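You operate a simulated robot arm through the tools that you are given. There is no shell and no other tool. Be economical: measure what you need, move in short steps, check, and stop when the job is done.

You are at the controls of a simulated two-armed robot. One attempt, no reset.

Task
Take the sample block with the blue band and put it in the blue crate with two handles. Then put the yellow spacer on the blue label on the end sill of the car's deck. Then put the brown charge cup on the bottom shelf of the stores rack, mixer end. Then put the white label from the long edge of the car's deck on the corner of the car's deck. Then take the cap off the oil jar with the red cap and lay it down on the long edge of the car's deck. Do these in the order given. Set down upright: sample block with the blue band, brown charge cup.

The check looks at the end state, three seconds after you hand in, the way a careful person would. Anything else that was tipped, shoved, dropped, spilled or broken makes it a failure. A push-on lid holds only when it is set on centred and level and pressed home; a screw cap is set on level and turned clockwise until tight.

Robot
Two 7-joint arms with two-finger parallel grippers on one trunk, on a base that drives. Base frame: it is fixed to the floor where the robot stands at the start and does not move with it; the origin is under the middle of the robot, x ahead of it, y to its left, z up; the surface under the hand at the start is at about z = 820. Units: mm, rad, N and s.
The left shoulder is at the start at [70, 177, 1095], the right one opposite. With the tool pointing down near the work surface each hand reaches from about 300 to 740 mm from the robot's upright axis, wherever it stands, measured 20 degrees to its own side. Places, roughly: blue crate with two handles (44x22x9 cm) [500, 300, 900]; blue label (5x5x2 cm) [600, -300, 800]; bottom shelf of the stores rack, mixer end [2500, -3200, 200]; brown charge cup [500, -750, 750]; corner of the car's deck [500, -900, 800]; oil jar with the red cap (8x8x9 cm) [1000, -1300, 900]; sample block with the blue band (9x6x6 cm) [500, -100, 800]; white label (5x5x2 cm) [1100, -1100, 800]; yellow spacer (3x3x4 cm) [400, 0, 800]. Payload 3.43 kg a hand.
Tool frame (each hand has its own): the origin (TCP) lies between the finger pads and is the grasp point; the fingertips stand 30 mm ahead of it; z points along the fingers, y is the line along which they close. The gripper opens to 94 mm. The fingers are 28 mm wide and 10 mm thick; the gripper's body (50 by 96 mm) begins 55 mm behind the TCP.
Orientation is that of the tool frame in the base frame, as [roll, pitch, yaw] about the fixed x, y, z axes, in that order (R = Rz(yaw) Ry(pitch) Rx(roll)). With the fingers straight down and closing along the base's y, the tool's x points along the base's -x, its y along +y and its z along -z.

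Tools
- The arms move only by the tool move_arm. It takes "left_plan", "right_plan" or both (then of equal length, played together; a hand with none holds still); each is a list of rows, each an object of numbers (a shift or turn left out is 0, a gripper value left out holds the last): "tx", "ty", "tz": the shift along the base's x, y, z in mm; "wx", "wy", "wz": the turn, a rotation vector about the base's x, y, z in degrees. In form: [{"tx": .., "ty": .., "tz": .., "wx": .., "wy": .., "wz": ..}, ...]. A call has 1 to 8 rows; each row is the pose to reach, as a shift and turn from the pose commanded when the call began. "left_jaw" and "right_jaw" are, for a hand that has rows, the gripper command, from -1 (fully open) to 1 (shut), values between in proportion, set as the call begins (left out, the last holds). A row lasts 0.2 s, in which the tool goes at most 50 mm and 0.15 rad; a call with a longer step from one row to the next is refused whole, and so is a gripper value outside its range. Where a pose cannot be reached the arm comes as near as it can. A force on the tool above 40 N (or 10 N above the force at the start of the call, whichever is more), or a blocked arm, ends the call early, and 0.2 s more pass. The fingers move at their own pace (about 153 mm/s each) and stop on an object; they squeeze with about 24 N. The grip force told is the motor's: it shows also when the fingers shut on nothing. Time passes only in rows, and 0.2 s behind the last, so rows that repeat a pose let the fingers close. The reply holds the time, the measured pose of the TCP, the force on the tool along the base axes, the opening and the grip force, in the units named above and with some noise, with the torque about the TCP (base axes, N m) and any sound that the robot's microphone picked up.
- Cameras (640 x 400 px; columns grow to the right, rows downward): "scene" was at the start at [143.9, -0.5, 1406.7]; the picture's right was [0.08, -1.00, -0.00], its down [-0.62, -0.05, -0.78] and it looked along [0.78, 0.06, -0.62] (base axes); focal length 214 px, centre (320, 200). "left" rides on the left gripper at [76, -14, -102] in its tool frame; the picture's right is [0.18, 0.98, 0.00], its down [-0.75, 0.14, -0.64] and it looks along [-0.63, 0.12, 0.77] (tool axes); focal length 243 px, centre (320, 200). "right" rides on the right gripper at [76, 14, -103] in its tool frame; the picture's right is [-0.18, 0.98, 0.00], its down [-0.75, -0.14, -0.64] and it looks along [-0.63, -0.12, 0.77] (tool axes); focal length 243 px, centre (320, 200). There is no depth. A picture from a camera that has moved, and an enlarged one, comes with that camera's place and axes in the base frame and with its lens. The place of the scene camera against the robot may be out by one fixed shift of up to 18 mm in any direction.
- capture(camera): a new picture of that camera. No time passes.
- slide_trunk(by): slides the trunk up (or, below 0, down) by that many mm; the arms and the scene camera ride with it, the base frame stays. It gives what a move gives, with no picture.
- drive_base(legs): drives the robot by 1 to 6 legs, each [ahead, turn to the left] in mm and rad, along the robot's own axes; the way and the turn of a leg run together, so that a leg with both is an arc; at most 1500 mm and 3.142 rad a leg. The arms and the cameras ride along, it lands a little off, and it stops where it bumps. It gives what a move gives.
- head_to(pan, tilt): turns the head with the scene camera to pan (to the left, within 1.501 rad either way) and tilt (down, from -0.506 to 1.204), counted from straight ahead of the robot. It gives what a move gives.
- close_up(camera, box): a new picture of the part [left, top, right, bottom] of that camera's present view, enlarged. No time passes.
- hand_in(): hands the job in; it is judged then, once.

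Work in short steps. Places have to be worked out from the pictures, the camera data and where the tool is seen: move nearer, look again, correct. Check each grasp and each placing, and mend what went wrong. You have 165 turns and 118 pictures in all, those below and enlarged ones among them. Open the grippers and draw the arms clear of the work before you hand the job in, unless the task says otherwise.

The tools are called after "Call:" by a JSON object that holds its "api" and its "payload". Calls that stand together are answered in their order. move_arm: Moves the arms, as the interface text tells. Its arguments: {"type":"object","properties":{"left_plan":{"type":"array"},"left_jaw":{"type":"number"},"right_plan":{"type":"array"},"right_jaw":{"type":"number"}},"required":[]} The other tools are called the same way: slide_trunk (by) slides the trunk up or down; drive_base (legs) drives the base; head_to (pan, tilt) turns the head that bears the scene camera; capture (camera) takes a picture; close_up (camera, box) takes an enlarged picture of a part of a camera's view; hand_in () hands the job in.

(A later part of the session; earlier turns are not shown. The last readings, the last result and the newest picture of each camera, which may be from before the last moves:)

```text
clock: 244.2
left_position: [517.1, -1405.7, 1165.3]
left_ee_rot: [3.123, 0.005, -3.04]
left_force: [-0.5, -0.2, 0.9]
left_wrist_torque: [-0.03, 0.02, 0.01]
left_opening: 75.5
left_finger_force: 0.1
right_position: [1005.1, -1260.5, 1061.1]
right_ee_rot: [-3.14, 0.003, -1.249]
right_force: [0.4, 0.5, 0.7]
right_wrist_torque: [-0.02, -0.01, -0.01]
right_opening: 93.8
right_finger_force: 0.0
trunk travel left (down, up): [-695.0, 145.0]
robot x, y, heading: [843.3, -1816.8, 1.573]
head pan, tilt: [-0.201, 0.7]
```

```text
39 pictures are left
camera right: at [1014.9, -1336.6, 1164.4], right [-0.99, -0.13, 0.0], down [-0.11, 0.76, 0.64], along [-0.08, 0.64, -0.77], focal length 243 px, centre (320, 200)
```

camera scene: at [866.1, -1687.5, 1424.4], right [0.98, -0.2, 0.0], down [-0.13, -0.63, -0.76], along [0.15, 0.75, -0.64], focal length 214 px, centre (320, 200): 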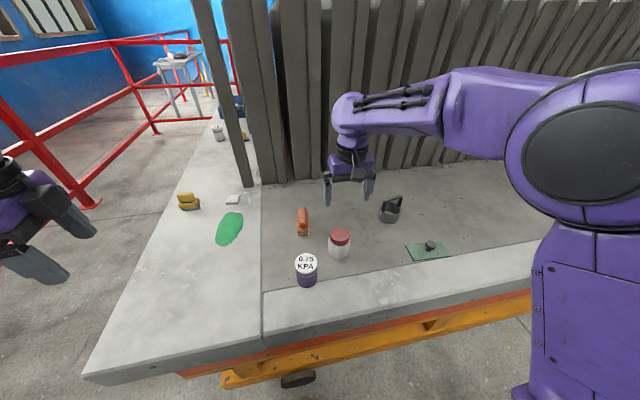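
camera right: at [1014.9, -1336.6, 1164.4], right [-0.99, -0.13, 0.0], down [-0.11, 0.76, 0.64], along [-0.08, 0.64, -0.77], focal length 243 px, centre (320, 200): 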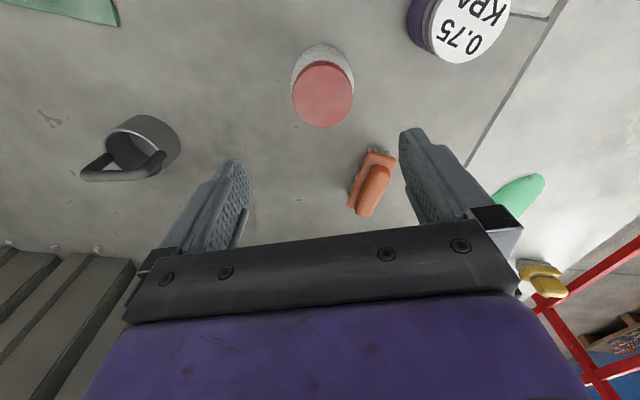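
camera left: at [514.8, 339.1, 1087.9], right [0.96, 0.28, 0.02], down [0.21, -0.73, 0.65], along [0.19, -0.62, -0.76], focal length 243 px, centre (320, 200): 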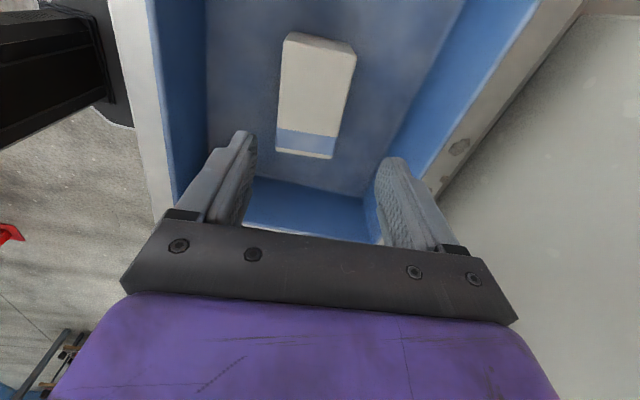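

Jar stands fine. Shift the robot ~145 mm to the right (world +x) so both hands can work on it.

Call:
{"api": "drive_base", "payload": {"legs": [[-250, 0], [0, -1.573], [145, 0], [0, 1.571], [260, 0]]}}

Call:
{"api": "move_arm", "payload": {"right_plan": [{"tz": 20}, {"tz": 40}, {"tz": 60}, {"tz": 60, "tx": 30}, {"tz": 60, "tx": 65}, {"tz": 60, "tx": 100}, {"tz": 60, "tx": 135}], "left_plan": [{"wz": 8}, {"wz": 16}, {"wz": 24}, {"wz": 32}, {"wz": 40}, {"wz": 48}, {"wz": 56}], "left_jaw": -1}}

```text
clock: 256.1
left_position: [678.4, -1390.1, 1165.6]
left_ee_rot: [3.123, 0.005, -3.064]
left_force: [0.5, 0.3, -0.2]
left_wrist_torque: [0.01, 0.03, 0.06]
left_opening: 75.2
left_finger_force: 0.0
right_position: [1170.7, -1256.8, 1061.6]
right_ee_rot: [-3.138, 0.002, -1.272]
right_force: [0.4, -0.5, 0.4]
right_wrist_torque: [0.01, 0.0, 0.03]
right_opening: 94.4
right_finger_force: 0.0
trunk travel left (down, up): [-695.0, 145.0]
robot x, y, heading: [990.7, -1811.7, 1.549]
head pan, tilt: [-0.201, 0.7]
```

```text
clock: 257.6
left_position: [680.0, -1390.7, 1164.5]
left_ee_rot: [3.121, 0.004, -2.089]
left_force: [-0.3, -0.5, -0.4]
left_wrist_torque: [0.01, 0.03, -0.02]
left_opening: 93.8
left_finger_force: 0.0
right_position: [1308.0, -1255.9, 1122.5]
right_ee_rot: [-3.138, 0.001, -1.272]
right_force: [-0.2, 0.5, 0.5]
right_wrist_torque: [-0.01, 0.03, 0.01]
right_opening: 94.2
right_finger_force: 0.1
trunk travel left (down, up): [-695.0, 145.0]
robot x, y, heading: [994.0, -1808.6, 1.545]
head pan, tilt: [-0.201, 0.7]
```

Continue: left hand finish turning (camera side towards the robot) and move over in front of the jar, still high.

Call:
{"api": "move_arm", "payload": {"left_plan": [{"wz": 7, "tx": 40}, {"wz": 14, "tx": 80}, {"wz": 21, "tx": 120}, {"wz": 29.7, "tx": 160}, {"wz": 29.7, "tx": 200, "ty": -10, "tz": -10}, {"wz": 29.7, "tx": 240, "ty": -20, "tz": -25}, {"wz": 29.7, "tx": 285, "ty": -30, "tz": -40}, {"wz": 29.7, "tx": 326, "ty": -40, "tz": -55}]}}

Call:
{"api": "move_arm", "payload": {"left_plan": [{"wx": 7}, {"wx": 14}, {"wx": 21}, {"wx": 28}, {"wx": 35}, {"wx": 42}, {"wx": 49}, {"wx": 52}]}}

Call:
{"api": "capture", "payload": {"camera": "scene"}}

Call:
{"api": "capture", "payload": {"camera": "left"}}

```text
refused: row 4 steps farther than a row can; nothing moved
```

```text
clock: 259.4
left_position: [679.0, -1391.2, 1165.2]
left_ee_rot: [2.553, 0.758, -2.323]
left_force: [-0.2, 0.0, 0.3]
left_wrist_torque: [0.02, -0.01, -0.01]
left_opening: 94.2
left_finger_force: 0.1
right_position: [1303.9, -1256.1, 1121.9]
right_ee_rot: [-3.138, 0.001, -1.27]
right_force: [0.4, -0.4, -0.3]
right_wrist_torque: [0.01, -0.02, 0.02]
right_opening: 93.8
right_finger_force: 0.0
trunk travel left (down, up): [-695.0, 145.0]
robot x, y, heading: [995.6, -1809.2, 1.547]
head pan, tilt: [-0.201, 0.7]
```

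```text
38 pictures are left
camera scene: at [1020.9, -1681.4, 1424.5], right [0.98, -0.22, 0.0], down [-0.14, -0.63, -0.76], along [0.17, 0.75, -0.64], focal length 214 px, centre (320, 200)
```

scene: 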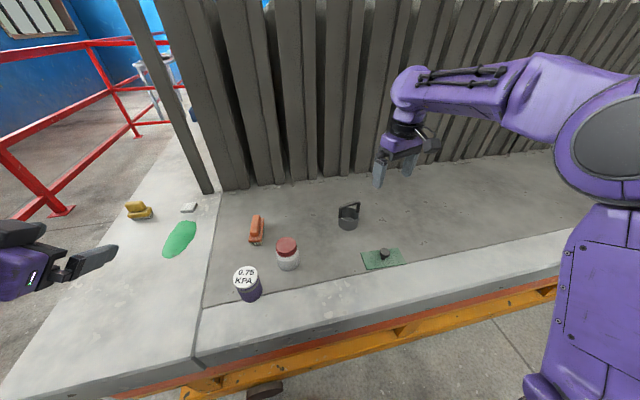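

```text
37 pictures are left
camera left: at [655.4, -1517.4, 1169.6], right [-0.94, 0.19, 0.27], down [0.26, -0.07, 0.96], along [0.2, 0.98, 0.02], focal length 243 px, centre (320, 200)
```

left: 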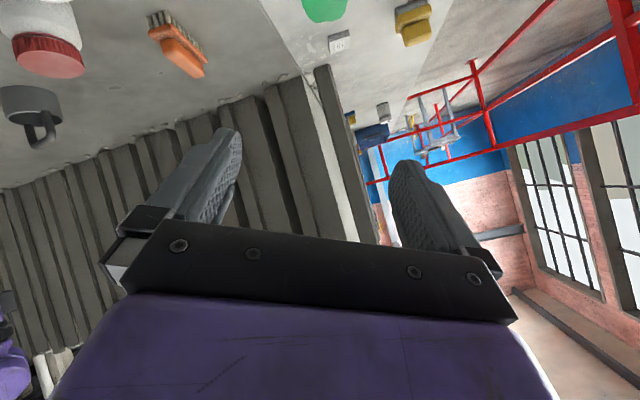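

The yaw step was slightly too big and refused, so the tilt went first. I'll apply the remaining 29.7° about the tool's tilted axis while moving sideways in front of the jar.

Call:
{"api": "move_arm", "payload": {"left_plan": [{"wy": -5.8, "wz": 4.6, "tx": 40}, {"wy": -11.7, "wz": 9.15, "tx": 80}, {"wy": -17.5, "wz": 13.7, "tx": 120, "tz": -10}, {"wy": -23.4, "wz": 18.3, "tx": 160, "tz": -20}, {"wy": -23.4, "wz": 18.3, "tx": 200, "tz": -35}, {"wy": -23.4, "wz": 18.3, "tx": 240, "tz": -50}, {"wy": -23.4, "wz": 18.3, "tx": 285, "tz": -65}, {"wy": -23.4, "wz": 18.3, "tx": 327, "tz": -80}]}}

Call:
{"api": "capture", "payload": {"camera": "left"}}

Call:
{"api": "capture", "payload": {"camera": "scene"}}

```text
clock: 261.2
left_position: [1010.4, -1390.7, 1086.5]
left_ee_rot: [3.123, 0.911, -1.573]
left_force: [0.1, 0.1, 0.3]
left_wrist_torque: [0.01, 0.01, 0.02]
left_opening: 93.8
left_finger_force: 0.0
right_position: [1307.5, -1256.2, 1120.8]
right_ee_rot: [-3.14, 0.001, -1.274]
right_force: [-0.2, -0.4, -0.4]
right_wrist_torque: [-0.01, 0.05, 0.0]
right_opening: 93.9
right_finger_force: 0.0
trunk travel left (down, up): [-695.0, 145.0]
robot x, y, heading: [992.5, -1804.9, 1.548]
head pan, tilt: [-0.201, 0.7]
```

```text
36 pictures are left
camera left: at [1027.6, -1518.8, 1088.4], right [-0.98, -0.13, -0.13], down [-0.13, -0.05, 0.99], along [-0.13, 0.99, 0.03], focal length 243 px, centre (320, 200)
```

left: 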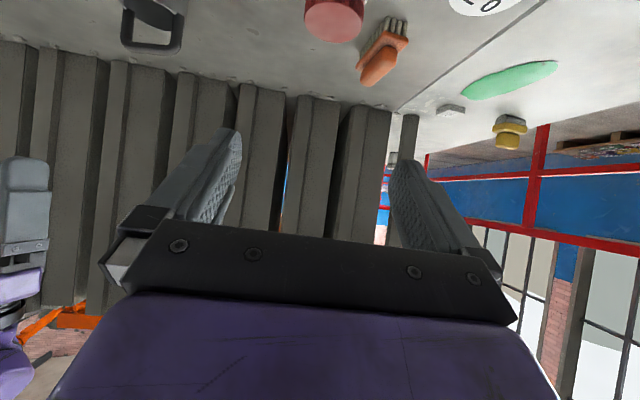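

```text
35 pictures are left
camera scene: at [1024.1, -1681.5, 1424.4], right [0.98, -0.22, 0.0], down [-0.14, -0.63, -0.76], along [0.17, 0.75, -0.64], focal length 214 px, centre (320, 200)
```

scene: 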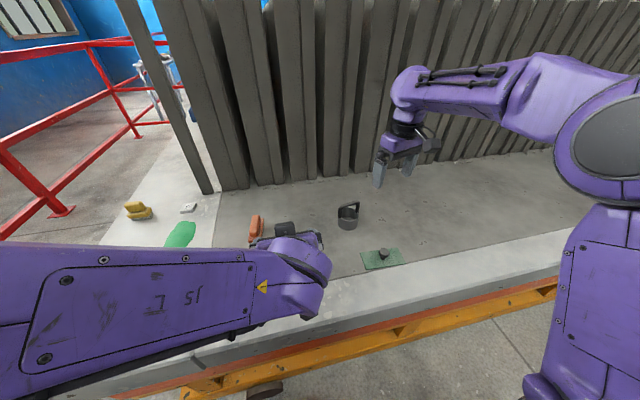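

The left hand now points forward-down 38° above horizontal, in line with the jar. Lower to the pre-grasp point (1006,-1372,926).

Call:
{"api": "move_arm", "payload": {"left_plan": [{"tz": -40, "tx": -1}, {"tz": -80, "ty": 5, "tx": -2}, {"tz": -120, "ty": 10, "tx": -4}, {"tz": -150, "ty": 15, "tx": -4}, {"tz": -160, "ty": 19, "tx": -4}]}}

Call:
{"api": "capture", "payload": {"camera": "left"}}

Call:
{"api": "capture", "payload": {"camera": "scene"}}

```text
clock: 262.6
left_position: [1007.8, -1363.5, 951.6]
left_ee_rot: [-3.033, 0.925, -1.445]
left_force: [0.6, -0.9, -0.5]
left_wrist_torque: [-0.03, 0.03, 0.0]
left_opening: 94.2
left_finger_force: 0.0
right_position: [1304.6, -1255.8, 1122.9]
right_ee_rot: [-3.138, 0.003, -1.273]
right_force: [0.1, 0.6, 0.2]
right_wrist_torque: [0.01, 0.0, 0.0]
right_opening: 94.0
right_finger_force: 0.1
trunk travel left (down, up): [-695.0, 145.0]
robot x, y, heading: [992.1, -1807.4, 1.547]
head pan, tilt: [-0.201, 0.7]
stopped in row 5 (left hand): the arm was blocked; the commanded pose is now the measured one
```

```text
34 pictures are left
camera left: at [1027.6, -1491.8, 952.8], right [-0.97, -0.15, -0.21], down [-0.2, -0.07, 0.98], along [-0.16, 0.99, 0.04], focal length 243 px, centre (320, 200)
```

left: 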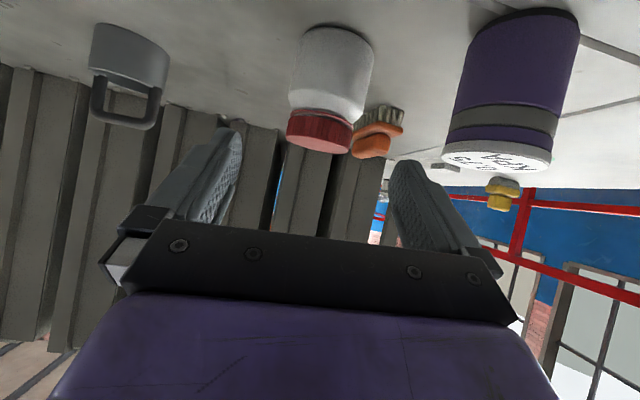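

```text
33 pictures are left
camera scene: at [1021.0, -1682.1, 1424.6], right [0.98, -0.22, 0.0], down [-0.14, -0.63, -0.77], along [0.17, 0.75, -0.64], focal length 214 px, centre (320, 200)
```

scene: 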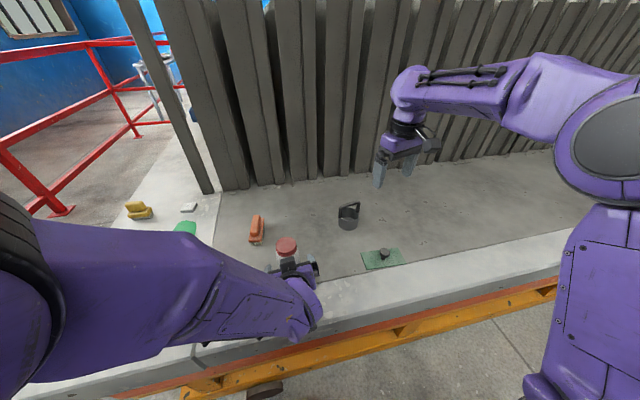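

The left arm meets a joint limit that low; lowering the trunk instead will keep its comfortable shape. First I raise back to the good pose (and lift the right hand), then slide the trunk down 190.

Call:
{"api": "move_arm", "payload": {"left_plan": [{"tz": 30, "ty": -6}, {"tz": 60, "ty": -12, "wx": -0.4, "wy": 1.4, "wz": -0.5}, {"tz": 90, "ty": -20, "wx": -0.9, "wy": 2.8, "wz": -1}, {"tz": 135, "ty": -27, "tx": 0, "wx": -1.35, "wy": 4.24, "wz": -1.5}, {"tz": 135, "ty": -27, "tx": 0, "wx": -1.35, "wy": 4.24, "wz": -1.5}], "right_plan": [{"tz": 20}, {"tz": 40}, {"tz": 60}, {"tz": 80}, {"tz": 90}]}}

Call:
{"api": "slide_trunk", "payload": {"by": -190}}

Call:
{"api": "capture", "payload": {"camera": "left"}}

Call:
{"api": "capture", "payload": {"camera": "scene"}}

```text
clock: 263.9
left_position: [1010.0, -1392.1, 1087.1]
left_ee_rot: [3.112, 0.904, -1.584]
left_force: [0.7, 0.1, 0.5]
left_wrist_torque: [-0.01, 0.03, 0.01]
left_opening: 93.9
left_finger_force: 0.0
right_position: [1304.4, -1256.8, 1213.5]
right_ee_rot: [-3.138, 0.002, -1.272]
right_force: [0.1, -0.8, 0.1]
right_wrist_torque: [0.03, -0.02, 0.0]
right_opening: 94.0
right_finger_force: 0.1
trunk travel left (down, up): [-695.0, 145.0]
robot x, y, heading: [998.0, -1804.6, 1.548]
head pan, tilt: [-0.201, 0.7]
```

```text
clock: 265.9
left_position: [1008.6, -1392.0, 897.5]
left_ee_rot: [3.113, 0.906, -1.584]
left_force: [-1.5, -0.5, 0.8]
left_wrist_torque: [-0.01, 0.0, 0.0]
left_opening: 94.1
left_finger_force: 0.0
right_position: [1304.0, -1256.3, 1023.0]
right_ee_rot: [-3.137, 0.001, -1.271]
right_force: [-0.5, -0.5, 0.8]
right_wrist_torque: [-0.01, 0.04, 0.0]
right_opening: 94.0
right_finger_force: 0.1
trunk travel left (down, up): [-505.0, 335.0]
robot x, y, heading: [994.5, -1805.4, 1.549]
head pan, tilt: [-0.201, 0.7]
```

```text
32 pictures are left
camera left: at [1025.1, -1520.4, 899.7], right [-0.98, -0.12, -0.13], down [-0.12, -0.04, 0.99], along [-0.13, 0.99, 0.03], focal length 243 px, centre (320, 200)
```

left: 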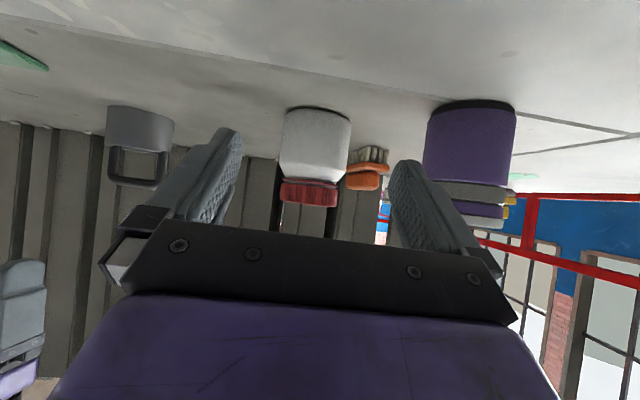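

```text
31 pictures are left
camera scene: at [1021.1, -1681.5, 1234.5], right [0.98, -0.22, 0.0], down [-0.14, -0.63, -0.76], along [0.17, 0.75, -0.64], focal length 214 px, centre (320, 200)
```

scene: 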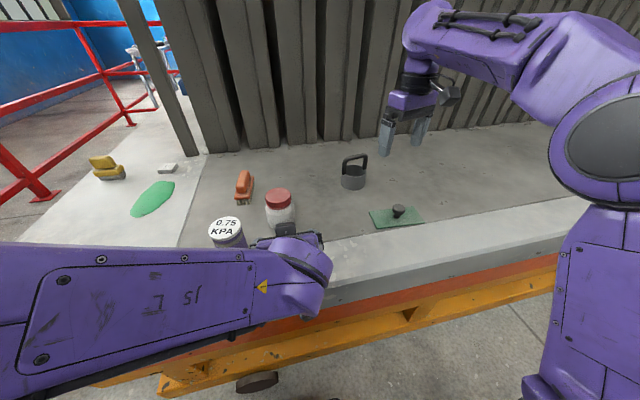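

Left hand is in line with the jar (axis projects through its middle). Advance to (1007,-1275,857) so the fingers straddle the jar body.

Call:
{"api": "move_arm", "payload": {"left_plan": [{"ty": 20, "tz": 4, "tx": -0.5}, {"ty": 45, "tz": 0, "tx": -1}, {"ty": 70, "tz": -12, "tx": -1.5}, {"ty": 90, "tz": -24, "tx": -2}, {"ty": 107, "tz": -34, "tx": -2}, {"ty": 117, "tz": -40, "tx": -2}]}}

Call:
{"api": "capture", "payload": {"camera": "left"}}

```text
clock: 267.3
left_position: [1010.0, -1273.2, 869.7]
left_ee_rot: [-3.114, 0.916, -1.54]
left_force: [0.4, 0.9, 0.3]
left_wrist_torque: [-0.01, 0.02, -0.02]
left_opening: 94.0
left_finger_force: 0.0
right_position: [1303.3, -1255.6, 1022.3]
right_ee_rot: [-3.138, 0.002, -1.272]
right_force: [0.4, -0.4, -0.6]
right_wrist_torque: [-0.02, -0.02, 0.03]
right_opening: 94.0
right_finger_force: 0.1
trunk travel left (down, up): [-505.0, 335.0]
robot x, y, heading: [991.3, -1810.4, 1.55]
head pan, tilt: [-0.201, 0.7]
```

```text
30 pictures are left
camera left: at [1025.1, -1401.7, 872.2], right [-0.98, -0.12, -0.16], down [-0.16, -0.05, 0.99], along [-0.13, 0.99, 0.03], focal length 243 px, centre (320, 200)
```

left: 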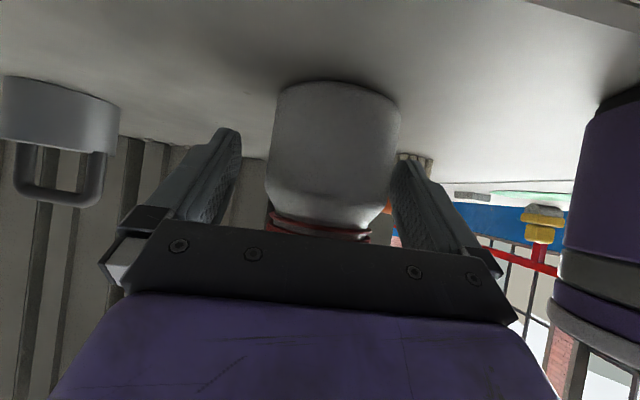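

The jar is between the fingers but ~7 mm off centre, and the arm stopped 12 mm high. Shift -6 in x with a reachable z, then use the trunk for the last 12 mm.

Call:
{"api": "move_arm", "payload": {"left_plan": [{"tx": -2, "tz": 18}, {"tx": -5, "tz": 22}, {"tx": -7, "tz": 22}, {"tx": -7, "tz": 22}]}}

Call:
{"api": "slide_trunk", "payload": {"by": -21}}

Call:
{"api": "capture", "payload": {"camera": "left"}}

```text
clock: 268.3
left_position: [1000.3, -1273.4, 879.0]
left_ee_rot: [3.113, 0.906, -1.585]
left_force: [0.9, 0.3, 0.6]
left_wrist_torque: [-0.01, 0.0, -0.01]
left_opening: 94.3
left_finger_force: 0.1
right_position: [1303.0, -1257.0, 1022.6]
right_ee_rot: [-3.138, 0.003, -1.272]
right_force: [0.7, 0.6, -0.7]
right_wrist_torque: [0.01, 0.01, -0.01]
right_opening: 94.0
right_finger_force: 0.1
trunk travel left (down, up): [-505.0, 335.0]
robot x, y, heading: [996.8, -1809.5, 1.55]
head pan, tilt: [-0.201, 0.7]
```

```text
clock: 269.0
left_position: [999.2, -1274.1, 858.5]
left_ee_rot: [3.115, 0.905, -1.583]
left_force: [0.2, -1.0, -0.7]
left_wrist_torque: [-0.01, -0.03, -0.01]
left_opening: 94.1
left_finger_force: 0.1
right_position: [1304.3, -1256.0, 1002.0]
right_ee_rot: [-3.138, 0.005, -1.272]
right_force: [0.0, -0.3, -0.7]
right_wrist_torque: [0.0, 0.03, 0.0]
right_opening: 93.9
right_finger_force: 0.2
trunk travel left (down, up): [-484.0, 356.0]
robot x, y, heading: [993.1, -1806.8, 1.546]
head pan, tilt: [-0.201, 0.7]
```

```text
29 pictures are left
camera left: at [1016.2, -1402.9, 861.2], right [-0.98, -0.12, -0.13], down [-0.12, -0.04, 0.99], along [-0.13, 0.99, 0.03], focal length 243 px, centre (320, 200)
```

left: 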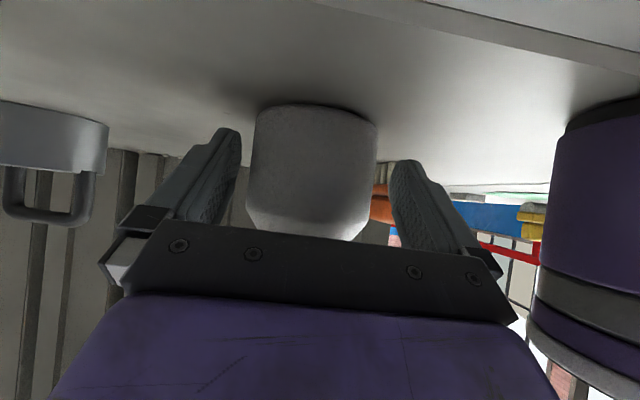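

Now the jar is ~4 mm to the +x side; shift +4 and close the left gripper on the jar body.

Call:
{"api": "move_arm", "payload": {"left_plan": [{"tx": 2}, {"tx": 4}, {"tx": 4}]}}

Call:
{"api": "move_arm", "payload": {"left_plan": [{}, {}, {}, {}], "left_jaw": 1}}

Call:
{"api": "capture", "payload": {"camera": "left"}}

Call:
{"api": "capture", "payload": {"camera": "scene"}}

```text
clock: 269.8
left_position: [1004.2, -1273.8, 857.7]
left_ee_rot: [3.112, 0.905, -1.582]
left_force: [0.6, 1.5, 0.1]
left_wrist_torque: [0.02, 0.01, 0.0]
left_opening: 93.9
left_finger_force: 0.0
right_position: [1304.8, -1257.0, 1002.3]
right_ee_rot: [-3.138, 0.001, -1.273]
right_force: [0.1, -0.3, -0.1]
right_wrist_torque: [0.02, 0.0, -0.01]
right_opening: 93.9
right_finger_force: 0.0
trunk travel left (down, up): [-484.0, 356.0]
robot x, y, heading: [995.5, -1808.9, 1.553]
head pan, tilt: [-0.201, 0.7]
```

```text
clock: 270.8
left_position: [1003.3, -1274.9, 858.5]
left_ee_rot: [3.112, 0.906, -1.583]
left_force: [0.0, -1.2, 0.6]
left_wrist_torque: [-0.01, -0.06, -0.03]
left_opening: 71.8
left_finger_force: 24.0
right_position: [1304.0, -1255.6, 1001.1]
right_ee_rot: [-3.138, 0.002, -1.271]
right_force: [-0.1, 0.2, -0.6]
right_wrist_torque: [-0.01, 0.0, 0.03]
right_opening: 94.0
right_finger_force: 0.0
trunk travel left (down, up): [-484.0, 356.0]
robot x, y, heading: [993.4, -1806.0, 1.55]
head pan, tilt: [-0.201, 0.7]
```

```text
28 pictures are left
camera left: at [1020.6, -1403.2, 861.0], right [-0.98, -0.12, -0.13], down [-0.12, -0.04, 0.99], along [-0.13, 0.99, 0.03], focal length 243 px, centre (320, 200)
```

left: 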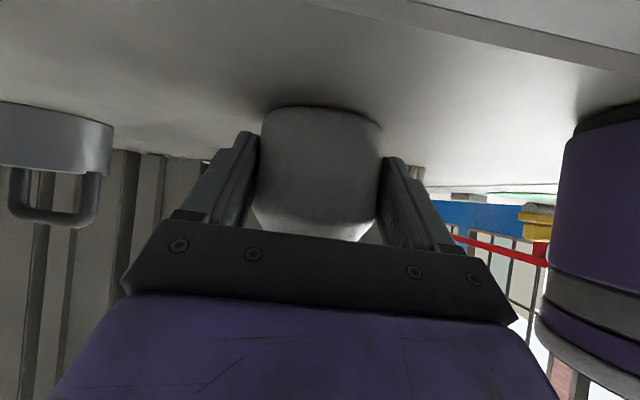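

```text
27 pictures are left
camera scene: at [1021.0, -1681.6, 1213.5], right [0.98, -0.22, 0.0], down [-0.14, -0.63, -0.77], along [0.17, 0.75, -0.64], focal length 214 px, centre (320, 200)
```

scene: 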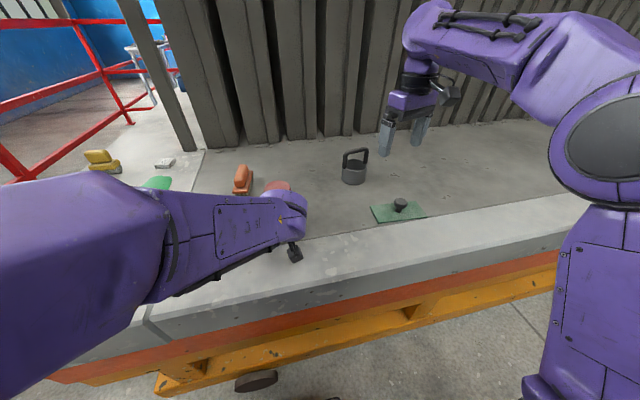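

The jar is held (72 mm) in the left hand. Bring the right hand above the cap from the right, high, pre-turned clockwise.

Call:
{"api": "move_arm", "payload": {"right_plan": [{"tz": 20, "tx": -20, "wz": -6}, {"tz": 40, "tx": -55, "wz": -12}, {"tz": 60, "tx": -95, "wz": -18}, {"tz": 70, "tx": -135, "wz": -24}, {"tz": 70, "tx": -175, "wz": -31}, {"tz": 70, "tx": -215, "wz": -38}, {"tz": 70, "tx": -255, "wz": -45}, {"tz": 70, "tx": -298, "ty": -2, "wz": -50}], "right_jaw": -1}}

Call:
{"api": "capture", "payload": {"camera": "right"}}

Call:
{"api": "capture", "payload": {"camera": "scene"}}

```text
clock: 272.6
left_position: [1004.0, -1274.8, 857.7]
left_ee_rot: [3.114, 0.905, -1.581]
left_force: [-0.2, 0.8, 0.7]
left_wrist_torque: [0.06, -0.05, 0.04]
left_opening: 71.5
left_finger_force: 24.6
right_position: [1054.5, -1255.8, 1060.0]
right_ee_rot: [-3.14, 0.002, -2.111]
right_force: [0.1, 0.6, 0.1]
right_wrist_torque: [0.05, -0.03, -0.01]
right_opening: 94.0
right_finger_force: 0.0
right hand out of reach, approached as far as the arm can: row 7, 8
trunk travel left (down, up): [-484.0, 356.0]
robot x, y, heading: [993.1, -1804.6, 1.549]
head pan, tilt: [-0.201, 0.7]
```

```text
26 pictures are left
camera right: at [1002.1, -1313.6, 1162.7], right [-0.75, 0.66, 0.0], down [0.51, 0.57, 0.64], along [0.43, 0.48, -0.77], focal length 243 px, centre (320, 200)
```

right: 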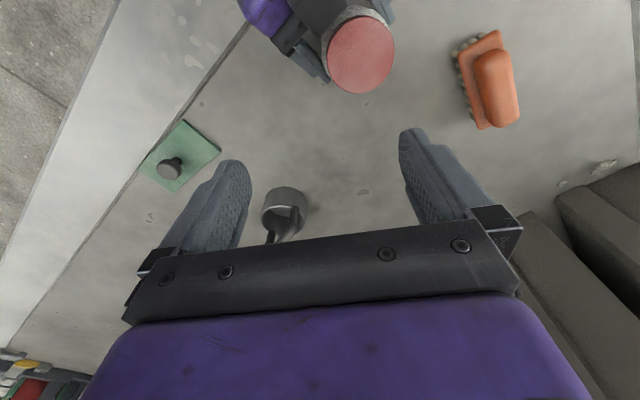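

```text
25 pictures are left
camera scene: at [1021.5, -1681.2, 1213.5], right [0.98, -0.22, 0.0], down [-0.14, -0.63, -0.76], along [0.17, 0.75, -0.64], focal length 214 px, centre (320, 200)
```

scene: 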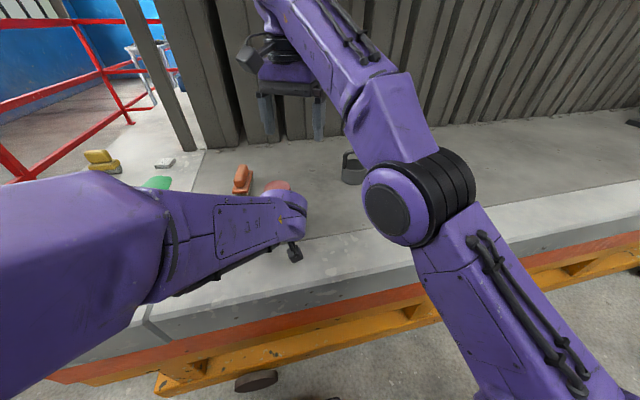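

At this height the right arm is at its reach limit. Lower to z≈985 first, then move over the cap.

Call:
{"api": "move_arm", "payload": {"right_plan": [{"tz": -25}, {"tz": -50}, {"tz": -75}, {"tz": -75, "tx": -15}, {"tz": -75, "tx": -35, "ty": -1}, {"tz": -75, "tx": -49, "ty": -2}, {"tz": -75, "tx": -49, "ty": -2}]}}

Call:
{"api": "capture", "payload": {"camera": "right"}}

```text
clock: 274.2
left_position: [1003.7, -1274.8, 857.8]
left_ee_rot: [3.115, 0.907, -1.583]
left_force: [0.9, 0.1, 1.2]
left_wrist_torque: [0.06, -0.12, -0.04]
left_opening: 71.2
left_finger_force: 23.9
right_position: [1015.2, -1258.0, 995.3]
right_ee_rot: [3.119, -0.005, -2.163]
right_force: [0.9, 0.6, -0.4]
right_wrist_torque: [0.03, 0.0, 0.0]
right_opening: 94.2
right_finger_force: 0.0
trunk travel left (down, up): [-484.0, 356.0]
robot x, y, heading: [995.9, -1808.6, 1.549]
head pan, tilt: [-0.201, 0.7]
```

```text
24 pictures are left
camera right: at [963.2, -1314.4, 1099.6], right [-0.71, 0.7, 0.02], down [0.55, 0.54, 0.63], along [0.43, 0.46, -0.77], focal length 243 px, centre (320, 200)
```

right: 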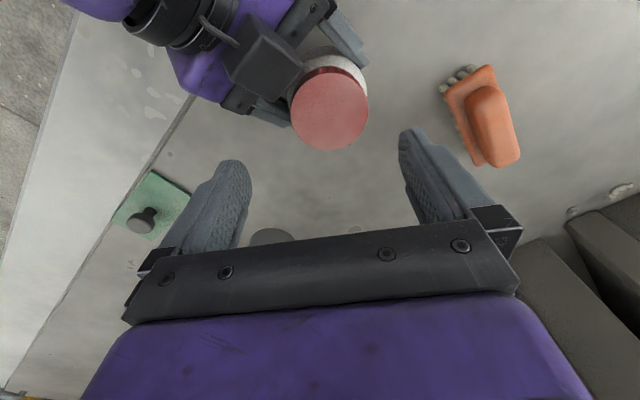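

The cap is at about (1002,-1260). The pre-turn seems to push the arm to its limit, so I'll back off the yaw by 19° and lower some.

Call:
{"api": "move_arm", "payload": {"right_plan": [{"wz": 7, "tz": -5}, {"wz": 14, "tz": -10, "tx": -4}, {"wz": 19, "tz": -20, "tx": -8, "ty": -1}, {"wz": 19, "tz": -30, "tx": -13, "ty": -2}, {"wz": 19, "tz": -40, "tx": -13, "ty": -2}, {"wz": 19, "tz": -40, "tx": -13, "ty": -2}]}}

```text
clock: 275.6
left_position: [1005.4, -1274.7, 858.2]
left_ee_rot: [3.113, 0.906, -1.583]
left_force: [1.2, -0.7, 0.9]
left_wrist_torque: [0.05, -0.1, -0.07]
left_opening: 71.2
left_finger_force: 23.9
right_position: [1000.8, -1258.9, 947.2]
right_ee_rot: [3.128, -0.006, -1.831]
right_force: [-1.0, 0.2, 0.6]
right_wrist_torque: [-0.02, -0.02, 0.02]
right_opening: 94.0
right_finger_force: 0.1
trunk travel left (down, up): [-484.0, 356.0]
robot x, y, heading: [993.1, -1806.0, 1.55]
head pan, tilt: [-0.201, 0.7]
```

Reached. Check alignment over the cap.

Call:
{"api": "capture", "payload": {"camera": "right"}}

```text
23 pictures are left
camera right: at [968.3, -1329.0, 1051.9], right [-0.9, 0.43, 0.01], down [0.34, 0.69, 0.63], along [0.26, 0.58, -0.77], focal length 243 px, centre (320, 200)
```

right: 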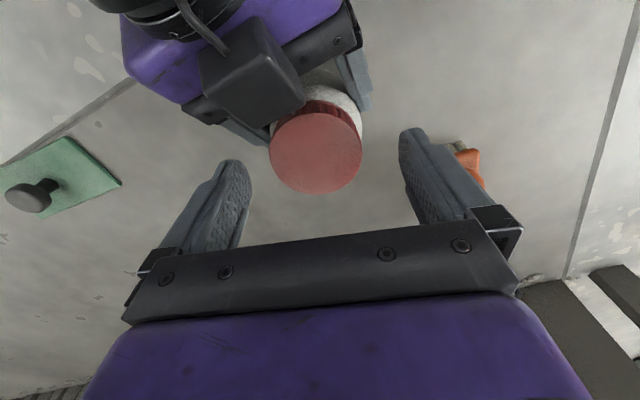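

The cap is centred under the hand. There's a housing on the left hand close to the cap, so strokes must stay within about ±35°. Lower to TCP z≈917 and pre-turn clockwise a bit.

Call:
{"api": "move_arm", "payload": {"right_plan": [{"tz": -8}, {"tz": -16}, {"tz": -24, "wz": -5}, {"tz": -29, "wz": -10}, {"tz": -29, "wz": -14}, {"tz": -29, "wz": -14}]}}

Call:
{"api": "move_arm", "payload": {"right_plan": [{}, {}, {}, {}], "right_jaw": 1}}

```text
clock: 277.0
left_position: [1004.5, -1274.2, 857.6]
left_ee_rot: [3.114, 0.905, -1.582]
left_force: [0.4, -1.1, 1.6]
left_wrist_torque: [0.05, -0.12, -0.04]
left_opening: 71.3
left_finger_force: 23.9
right_position: [1003.1, -1259.0, 927.3]
right_ee_rot: [3.116, -0.01, -2.079]
right_force: [0.2, -0.1, 0.4]
right_wrist_torque: [0.0, -0.05, 0.0]
right_opening: 94.1
right_finger_force: 0.1
trunk travel left (down, up): [-484.0, 356.0]
robot x, y, heading: [993.0, -1808.9, 1.55]
head pan, tilt: [-0.201, 0.7]
```

```text
clock: 278.0
left_position: [1004.7, -1274.0, 857.5]
left_ee_rot: [3.113, 0.906, -1.581]
left_force: [-7.4, 12.0, -1.5]
left_wrist_torque: [-0.28, -0.46, 0.02]
left_opening: 71.4
left_finger_force: 24.5
right_position: [1002.7, -1257.9, 926.7]
right_ee_rot: [3.119, -0.013, -2.076]
right_force: [7.2, -11.4, 8.2]
right_wrist_torque: [-0.38, -0.15, 0.08]
right_opening: 58.7
right_finger_force: 23.5
trunk travel left (down, up): [-484.0, 356.0]
robot x, y, heading: [992.1, -1805.0, 1.548]
head pan, tilt: [-0.201, 0.7]
```

Grip is a little high (z 927) because of the extra turn. Reopen, turn back 14° and lower, then grip again.

Call:
{"api": "move_arm", "payload": {"right_plan": [{}, {}, {"wz": 7}, {"wz": 14}, {"wz": 14, "tz": -6}, {"wz": 14, "tz": -11}, {"wz": 14, "tz": -11}], "right_jaw": -1}}

Call:
{"api": "move_arm", "payload": {"right_plan": [{}, {}, {}, {}], "right_jaw": 1}}

Call:
{"api": "move_arm", "payload": {"right_plan": [{"wz": 6}, {"wz": 12}, {"wz": 18}, {"wz": 18}]}}

```text
clock: 279.6
left_position: [1003.0, -1276.9, 856.1]
left_ee_rot: [3.108, 0.904, -1.588]
left_force: [-3.1, -16.1, -13.4]
left_wrist_torque: [1.03, 0.74, -0.84]
left_opening: 70.8
left_finger_force: 23.2
right_position: [997.7, -1262.6, 913.4]
right_ee_rot: [3.137, 0.008, -1.819]
right_force: [5.8, 16.0, 31.7]
right_wrist_torque: [-0.27, -1.73, 1.0]
right_opening: 93.9
right_finger_force: 0.1
trunk travel left (down, up): [-484.0, 356.0]
robot x, y, heading: [989.7, -1809.7, 1.548]
head pan, tilt: [-0.201, 0.7]
```

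```text
clock: 279.9
left_position: [1001.4, -1274.0, 856.6]
left_ee_rot: [3.109, 0.901, -1.581]
left_force: [9.7, -3.4, 0.8]
left_wrist_torque: [0.11, -0.49, -0.16]
left_opening: 70.9
left_finger_force: 23.7
right_position: [1000.2, -1260.3, 913.5]
right_ee_rot: [3.138, 0.008, -1.819]
right_force: [-10.0, 1.7, 4.3]
right_wrist_torque: [0.0, 0.85, 0.03]
right_opening: 61.6
right_finger_force: 23.8
trunk travel left (down, up): [-484.0, 356.0]
robot x, y, heading: [992.6, -1808.9, 1.543]
head pan, tilt: [-0.201, 0.7]
stopped in row 1 (right hand): the force on the tool passed its limit at 51 N (the readings are from after the stop); the commanded pose is now the measured one
```

```text
clock: 280.9
left_position: [1000.7, -1275.5, 856.3]
left_ee_rot: [3.104, 0.902, -1.584]
left_force: [13.7, -4.5, -0.4]
left_wrist_torque: [0.3, -0.78, 0.04]
left_opening: 71.3
left_finger_force: 24.3
right_position: [1000.9, -1261.6, 913.3]
right_ee_rot: [-3.138, 0.013, -1.503]
right_force: [-11.0, 9.7, 20.9]
right_wrist_torque: [0.63, 0.79, -0.14]
right_opening: 61.4
right_finger_force: 23.4
trunk travel left (down, up): [-484.0, 356.0]
robot x, y, heading: [991.0, -1809.8, 1.549]
head pan, tilt: [-0.201, 0.7]
```

Gripped at 61 mm and turning with 0.14 Nm. Continue the stroke to about -55°.

Call:
{"api": "move_arm", "payload": {"right_plan": [{"wz": 7, "tz": 0.5}, {"wz": 14, "tz": 1}, {"wz": 21, "tz": 1.5}, {"wz": 28, "tz": 2}, {"wz": 33, "tz": 2}]}}

Call:
{"api": "close_up", "payload": {"camera": "left", "box": [200, 60, 440, 260]}}

```text
clock: 282.1
left_position: [998.3, -1275.6, 856.9]
left_ee_rot: [3.103, 0.904, -1.582]
left_force: [10.5, -3.6, -0.1]
left_wrist_torque: [0.09, -0.57, 0.14]
left_opening: 71.7
left_finger_force: 24.2
right_position: [1001.1, -1263.0, 914.0]
right_ee_rot: [-3.136, 0.011, -0.927]
right_force: [-8.7, 0.8, 11.7]
right_wrist_torque: [0.02, 0.77, -0.36]
right_opening: 60.8
right_finger_force: 23.8
trunk travel left (down, up): [-484.0, 356.0]
robot x, y, heading: [994.0, -1808.9, 1.549]
head pan, tilt: [-0.201, 0.7]
```

```text
2.00 times, centred on (320, 160) of left
camera zoom: at [1017.1, -1404.0, 860.0], right [-0.98, -0.13, -0.12], down [-0.12, -0.04, 0.99], along [-0.14, 0.99, 0.03], focal length 485 px, centre (320, 280)
```

zoom: 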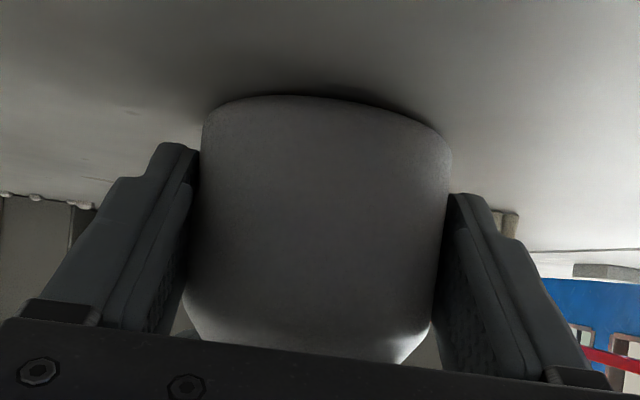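

Torque is rising against the held jar, as it should for a real thread. Regrasp for another stroke: open, rise, turn back 52°, lower to z≈919, grip.

Call:
{"api": "move_arm", "payload": {"right_plan": [{}, {}, {"tz": 14}, {"tz": 14, "wz": -8}, {"tz": 14, "wz": -16}, {"tz": 14, "wz": -24}, {"tz": 14, "wz": -32}, {"tz": 14, "wz": -40}], "right_jaw": -1}}

Call:
{"api": "move_arm", "payload": {"right_plan": [{"wz": -7}, {"wz": -14}, {"wz": -14, "tz": -6}, {"wz": -14, "tz": -10}, {"wz": -14, "tz": -10}]}}

Call:
{"api": "move_arm", "payload": {"right_plan": [{}, {}, {}, {}], "right_jaw": 1}}

Call:
{"api": "close_up", "payload": {"camera": "scene", "box": [220, 130, 340, 205]}}

```text
clock: 283.9
left_position: [999.3, -1275.2, 855.5]
left_ee_rot: [3.1, 0.904, -1.583]
left_force: [2.5, 0.1, 4.9]
left_wrist_torque: [0.16, -0.22, -0.11]
left_opening: 71.7
left_finger_force: 23.8
right_position: [1002.3, -1260.8, 927.6]
right_ee_rot: [-3.136, 0.01, -1.627]
right_force: [0.7, 0.0, -0.4]
right_wrist_torque: [0.04, 0.03, 0.0]
right_opening: 94.2
right_finger_force: 0.1
trunk travel left (down, up): [-484.0, 356.0]
robot x, y, heading: [991.1, -1807.4, 1.545]
head pan, tilt: [-0.201, 0.7]
```

```text
clock: 285.1
left_position: [999.0, -1274.7, 855.6]
left_ee_rot: [3.102, 0.903, -1.583]
left_force: [3.0, 1.3, 6.7]
left_wrist_torque: [0.17, -0.29, -0.02]
left_opening: 71.4
left_finger_force: 23.9
right_position: [1004.3, -1260.2, 921.3]
right_ee_rot: [3.137, 0.006, -1.878]
right_force: [0.0, 0.4, 1.1]
right_wrist_torque: [0.04, 0.0, 0.0]
right_opening: 94.3
right_finger_force: 0.1
trunk travel left (down, up): [-484.0, 356.0]
robot x, y, heading: [995.7, -1809.9, 1.545]
head pan, tilt: [-0.201, 0.7]
```

```text
clock: 286.1
left_position: [1001.1, -1275.7, 855.4]
left_ee_rot: [3.106, 0.902, -1.587]
left_force: [33.0, -3.4, 1.3]
left_wrist_torque: [0.34, 0.51, -0.45]
left_opening: 71.8
left_finger_force: 24.0
right_position: [1004.0, -1261.5, 921.0]
right_ee_rot: [3.134, 0.006, -1.877]
right_force: [-31.8, 6.5, 9.9]
right_wrist_torque: [0.2, 1.16, -0.05]
right_opening: 59.0
right_finger_force: 24.2
trunk travel left (down, up): [-484.0, 356.0]
robot x, y, heading: [994.9, -1805.0, 1.544]
head pan, tilt: [-0.201, 0.7]
```

```text
5.33 times, centred on (280, 168) of scene
camera zoom: at [1021.2, -1682.4, 1213.6], right [0.98, -0.22, 0.0], down [-0.14, -0.63, -0.77], along [0.17, 0.75, -0.64], focal length 1144 px, centre (533, 373)
```

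zoom: 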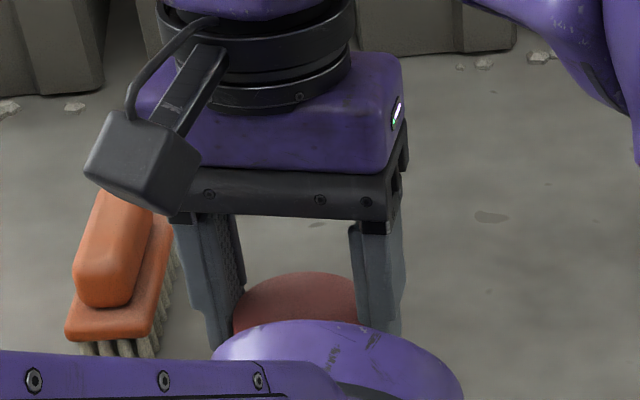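

There's a 32 N sideways preload since my hand is ~5 mm to the right of the cap; shift -5 and twist.

Call:
{"api": "move_arm", "payload": {"right_plan": [{"tx": -2.5}, {"tx": -5}, {"tx": -5, "wz": 7}, {"tx": -5, "wz": 14}, {"tx": -5, "wz": 21}, {"tx": -5, "wz": 28, "tz": 0.5}, {"tx": -5, "wz": 35, "tz": 1}, {"tx": -5, "wz": 42, "tz": 1}]}}

Call:
{"api": "move_arm", "payload": {"right_plan": [{"wz": 6}, {"wz": 12}, {"wz": 12}]}}

```text
clock: 287.9
left_position: [997.4, -1275.2, 854.8]
left_ee_rot: [3.099, 0.902, -1.582]
left_force: [-25.8, -18.9, -4.5]
left_wrist_torque: [0.15, -0.92, 0.51]
left_opening: 71.5
left_finger_force: 24.4
right_position: [997.2, -1261.4, 920.5]
right_ee_rot: [-3.128, 0.011, -1.137]
right_force: [25.9, 18.4, 19.5]
right_wrist_torque: [0.67, -0.89, -0.06]
right_opening: 58.9
right_finger_force: 24.0
trunk travel left (down, up): [-484.0, 356.0]
robot x, y, heading: [993.3, -1808.2, 1.547]
head pan, tilt: [-0.201, 0.7]
```

```text
clock: 288.8
left_position: [996.6, -1276.0, 855.4]
left_ee_rot: [3.101, 0.903, -1.583]
left_force: [-34.8, -11.2, -7.1]
left_wrist_torque: [0.01, -1.01, 0.51]
left_opening: 72.1
left_finger_force: 24.1
right_position: [997.7, -1261.7, 918.3]
right_ee_rot: [-3.13, 0.006, -0.927]
right_force: [30.8, 11.4, 16.5]
right_wrist_torque: [0.33, -0.93, -0.08]
right_opening: 59.1
right_finger_force: 23.8
trunk travel left (down, up): [-484.0, 356.0]
robot x, y, heading: [993.9, -1806.5, 1.547]
head pan, tilt: [-0.201, 0.7]
```

Torque has dropped to 0.08 Nm. Re-centre by +3 mm and test lifting the cap gently.

Call:
{"api": "move_arm", "payload": {"right_plan": [{"tx": 1.5}, {"tx": 3}, {"tx": 3, "tz": 1}, {"tx": 3, "tz": 2}, {"tx": 3, "tz": 3}]}}

Call:
{"api": "close_up", "payload": {"camera": "scene", "box": [220, 130, 340, 205]}}

```text
clock: 289.9
left_position: [999.5, -1274.4, 857.5]
left_ee_rot: [3.102, 0.903, -1.583]
left_force: [-18.4, -20.1, -0.2]
left_wrist_torque: [0.59, -0.78, 0.31]
left_opening: 72.4
left_finger_force: 24.4
right_position: [1000.5, -1259.5, 920.0]
right_ee_rot: [-3.133, 0.007, -0.926]
right_force: [18.8, 20.9, -0.6]
right_wrist_torque: [0.74, -0.45, 0.01]
right_opening: 58.8
right_finger_force: 24.4
trunk travel left (down, up): [-484.0, 356.0]
robot x, y, heading: [998.3, -1808.9, 1.555]
head pan, tilt: [-0.201, 0.7]
```

```text
5.33 times, centred on (280, 168) of scene
camera zoom: at [1021.1, -1681.1, 1213.3], right [0.98, -0.22, 0.0], down [-0.14, -0.63, -0.76], along [0.17, 0.75, -0.64], focal length 1144 px, centre (533, 373)
```

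zoom: 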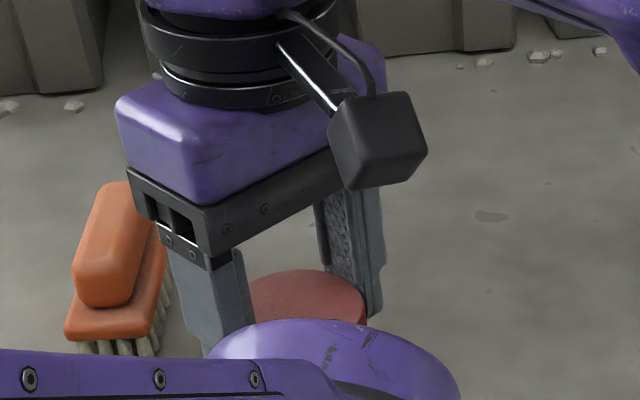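

No strong upward resistance yet; lift a few mm more and watch the forces.

Call:
{"api": "move_arm", "payload": {"right_plan": [{"tz": 1.5}, {"tz": 3}, {"tz": 4.5}, {"tz": 6}]}}

Call:
{"api": "close_up", "payload": {"camera": "scene", "box": [240, 160, 320, 210]}}

```text
clock: 290.9
left_position: [1000.8, -1273.7, 858.4]
left_ee_rot: [3.103, 0.907, -1.582]
left_force: [-12.4, -5.7, 20.4]
left_wrist_torque: [0.35, -0.63, 0.16]
left_opening: 73.1
left_finger_force: 23.6
right_position: [997.5, -1261.4, 927.6]
right_ee_rot: [-3.138, 0.005, -0.926]
right_force: [11.9, 6.0, -23.5]
right_wrist_torque: [0.29, -0.19, -0.04]
right_opening: 58.5
right_finger_force: 24.1
trunk travel left (down, up): [-484.0, 356.0]
robot x, y, heading: [992.3, -1807.4, 1.551]
head pan, tilt: [-0.201, 0.7]
```

```text
8.00 times, centred on (280, 185) of scene
camera zoom: at [1021.1, -1681.2, 1213.4], right [0.98, -0.22, 0.0], down [-0.14, -0.63, -0.76], along [0.17, 0.75, -0.64], focal length 1716 px, centre (640, 320)
```

zoom: 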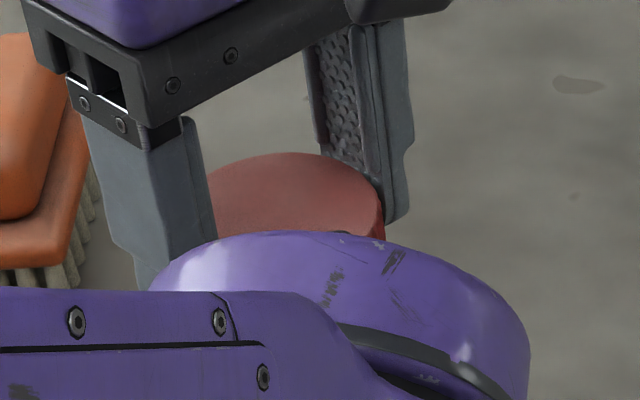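

Lifting meets 23 N, so it's still threaded. I'll do a full regrasp lower on the cap (z≈915), well centred at (999,-1260), and a longer 66° stroke.

Call:
{"api": "move_arm", "payload": {"right_plan": [{}, {}, {"wz": -8, "tx": 1.5, "ty": 1}, {"wz": -16, "tx": 1.5, "ty": 1}, {"wz": -24, "tx": 1.5, "ty": 1}, {"wz": -32, "tx": 1.5, "ty": 1}, {"wz": -40, "tx": 1.5, "ty": 1}, {"wz": -46, "tx": 1.5, "ty": 1}], "right_jaw": -1}}

Call:
{"api": "move_arm", "payload": {"right_plan": [{"tz": -4}, {"tz": -8}, {"tz": -11}, {"tz": -12.5}, {"tz": -12.5}]}}

Call:
{"api": "move_arm", "payload": {"right_plan": [{}, {}, {}], "right_jaw": 1}}

```text
clock: 292.8
left_position: [999.1, -1274.3, 855.0]
left_ee_rot: [3.102, 0.902, -1.584]
left_force: [0.5, 1.5, -2.9]
left_wrist_torque: [-0.06, 0.01, 0.0]
left_opening: 72.1
left_finger_force: 24.1
right_position: [1002.3, -1258.1, 930.4]
right_ee_rot: [-3.14, 0.012, -1.737]
right_force: [-0.3, -0.4, -0.3]
right_wrist_torque: [0.0, 0.01, 0.0]
right_opening: 93.7
right_finger_force: 0.0
trunk travel left (down, up): [-484.0, 356.0]
robot x, y, heading: [993.9, -1807.3, 1.552]
head pan, tilt: [-0.201, 0.7]
```

```text
clock: 293.9
left_position: [999.5, -1273.5, 855.6]
left_ee_rot: [3.1, 0.902, -1.581]
left_force: [0.0, -0.5, -2.0]
left_wrist_torque: [-0.02, 0.0, 0.01]
left_opening: 71.8
left_finger_force: 23.9
right_position: [1002.7, -1258.8, 916.6]
right_ee_rot: [-3.137, 0.008, -1.735]
right_force: [0.1, -1.2, -0.8]
right_wrist_torque: [0.0, 0.0, 0.02]
right_opening: 93.8
right_finger_force: 0.1
trunk travel left (down, up): [-484.0, 356.0]
robot x, y, heading: [996.2, -1804.7, 1.551]
head pan, tilt: [-0.201, 0.7]
```

```text
clock: 294.8
left_position: [1000.1, -1275.2, 855.2]
left_ee_rot: [3.106, 0.902, -1.585]
left_force: [16.0, -10.4, 0.8]
left_wrist_torque: [0.36, 0.09, -0.02]
left_opening: 71.8
left_finger_force: 24.1
right_position: [1001.0, -1259.4, 916.2]
right_ee_rot: [3.14, 0.011, -1.732]
right_force: [-15.4, 10.2, -4.3]
right_wrist_torque: [0.27, 0.85, -0.22]
right_opening: 60.2
right_finger_force: 23.4
trunk travel left (down, up): [-484.0, 356.0]
robot x, y, heading: [990.8, -1808.1, 1.546]
head pan, tilt: [-0.201, 0.7]
```

Well seated now. Twist 66° with a small centring shift.

Call:
{"api": "move_arm", "payload": {"right_plan": [{"tx": -1.5, "ty": 1}, {"tx": -2, "ty": 1, "wz": 8}, {"tx": -2, "ty": 1, "wz": 16}, {"tx": -2, "ty": 1, "wz": 24}, {"tx": -2, "ty": 1, "wz": 32}, {"tx": -2, "ty": 1, "wz": 40, "tz": 0.5}, {"tx": -2, "ty": 1, "wz": 48, "tz": 0.5}, {"tx": -2, "ty": 1, "wz": 56, "tz": 0.5}]}}

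Call:
{"api": "move_arm", "payload": {"right_plan": [{"wz": 7}, {"wz": 14}, {"wz": 14}]}}

Call:
{"api": "close_up", "payload": {"camera": "left", "box": [200, 60, 440, 260]}}

```text
clock: 296.6
left_position: [999.9, -1274.7, 855.4]
left_ee_rot: [3.097, 0.901, -1.589]
left_force: [0.7, -24.4, -3.6]
left_wrist_torque: [1.09, 1.48, 1.43]
left_opening: 71.2
left_finger_force: 23.8
right_position: [999.9, -1259.0, 915.6]
right_ee_rot: [-3.133, 0.009, -0.754]
right_force: [-1.1, 23.1, 1.2]
right_wrist_torque: [0.37, -1.36, -1.43]
right_opening: 59.7
right_finger_force: 23.5
trunk travel left (down, up): [-484.0, 356.0]
robot x, y, heading: [995.5, -1807.7, 1.552]
head pan, tilt: [-0.201, 0.7]
```

```text
clock: 297.0
left_position: [1002.0, -1276.2, 856.3]
left_ee_rot: [3.097, 0.902, -1.593]
left_force: [2.9, -11.4, 1.2]
left_wrist_torque: [0.41, 0.97, 0.88]
left_opening: 71.1
left_finger_force: 24.1
right_position: [997.7, -1257.6, 916.4]
right_ee_rot: [-3.133, 0.013, -0.663]
right_force: [-3.9, 11.5, -1.0]
right_wrist_torque: [0.28, -0.73, -0.92]
right_opening: 59.9
right_finger_force: 23.5
trunk travel left (down, up): [-484.0, 356.0]
robot x, y, heading: [990.7, -1808.6, 1.546]
head pan, tilt: [-0.201, 0.7]
stopped in row 2 (left hand): the force on the tool passed its limit at 47 N (the readings are from after the stop); the commanded pose is now the measured one
```

```text
2.00 times, centred on (320, 160) of left
camera zoom: at [1018.4, -1404.2, 859.1], right [-0.98, -0.13, -0.12], down [-0.11, -0.04, 0.99], along [-0.13, 0.99, 0.02], focal length 485 px, centre (320, 280)
```

zoom: 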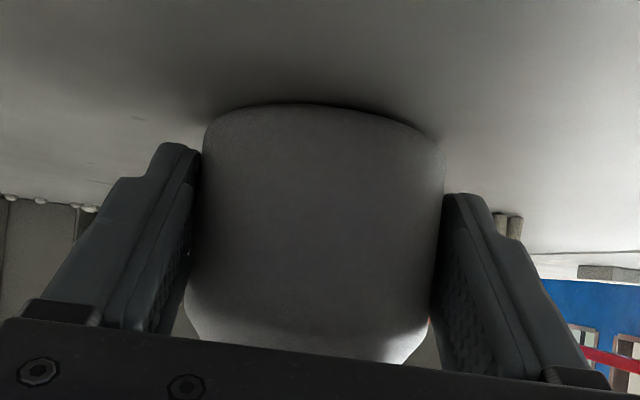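

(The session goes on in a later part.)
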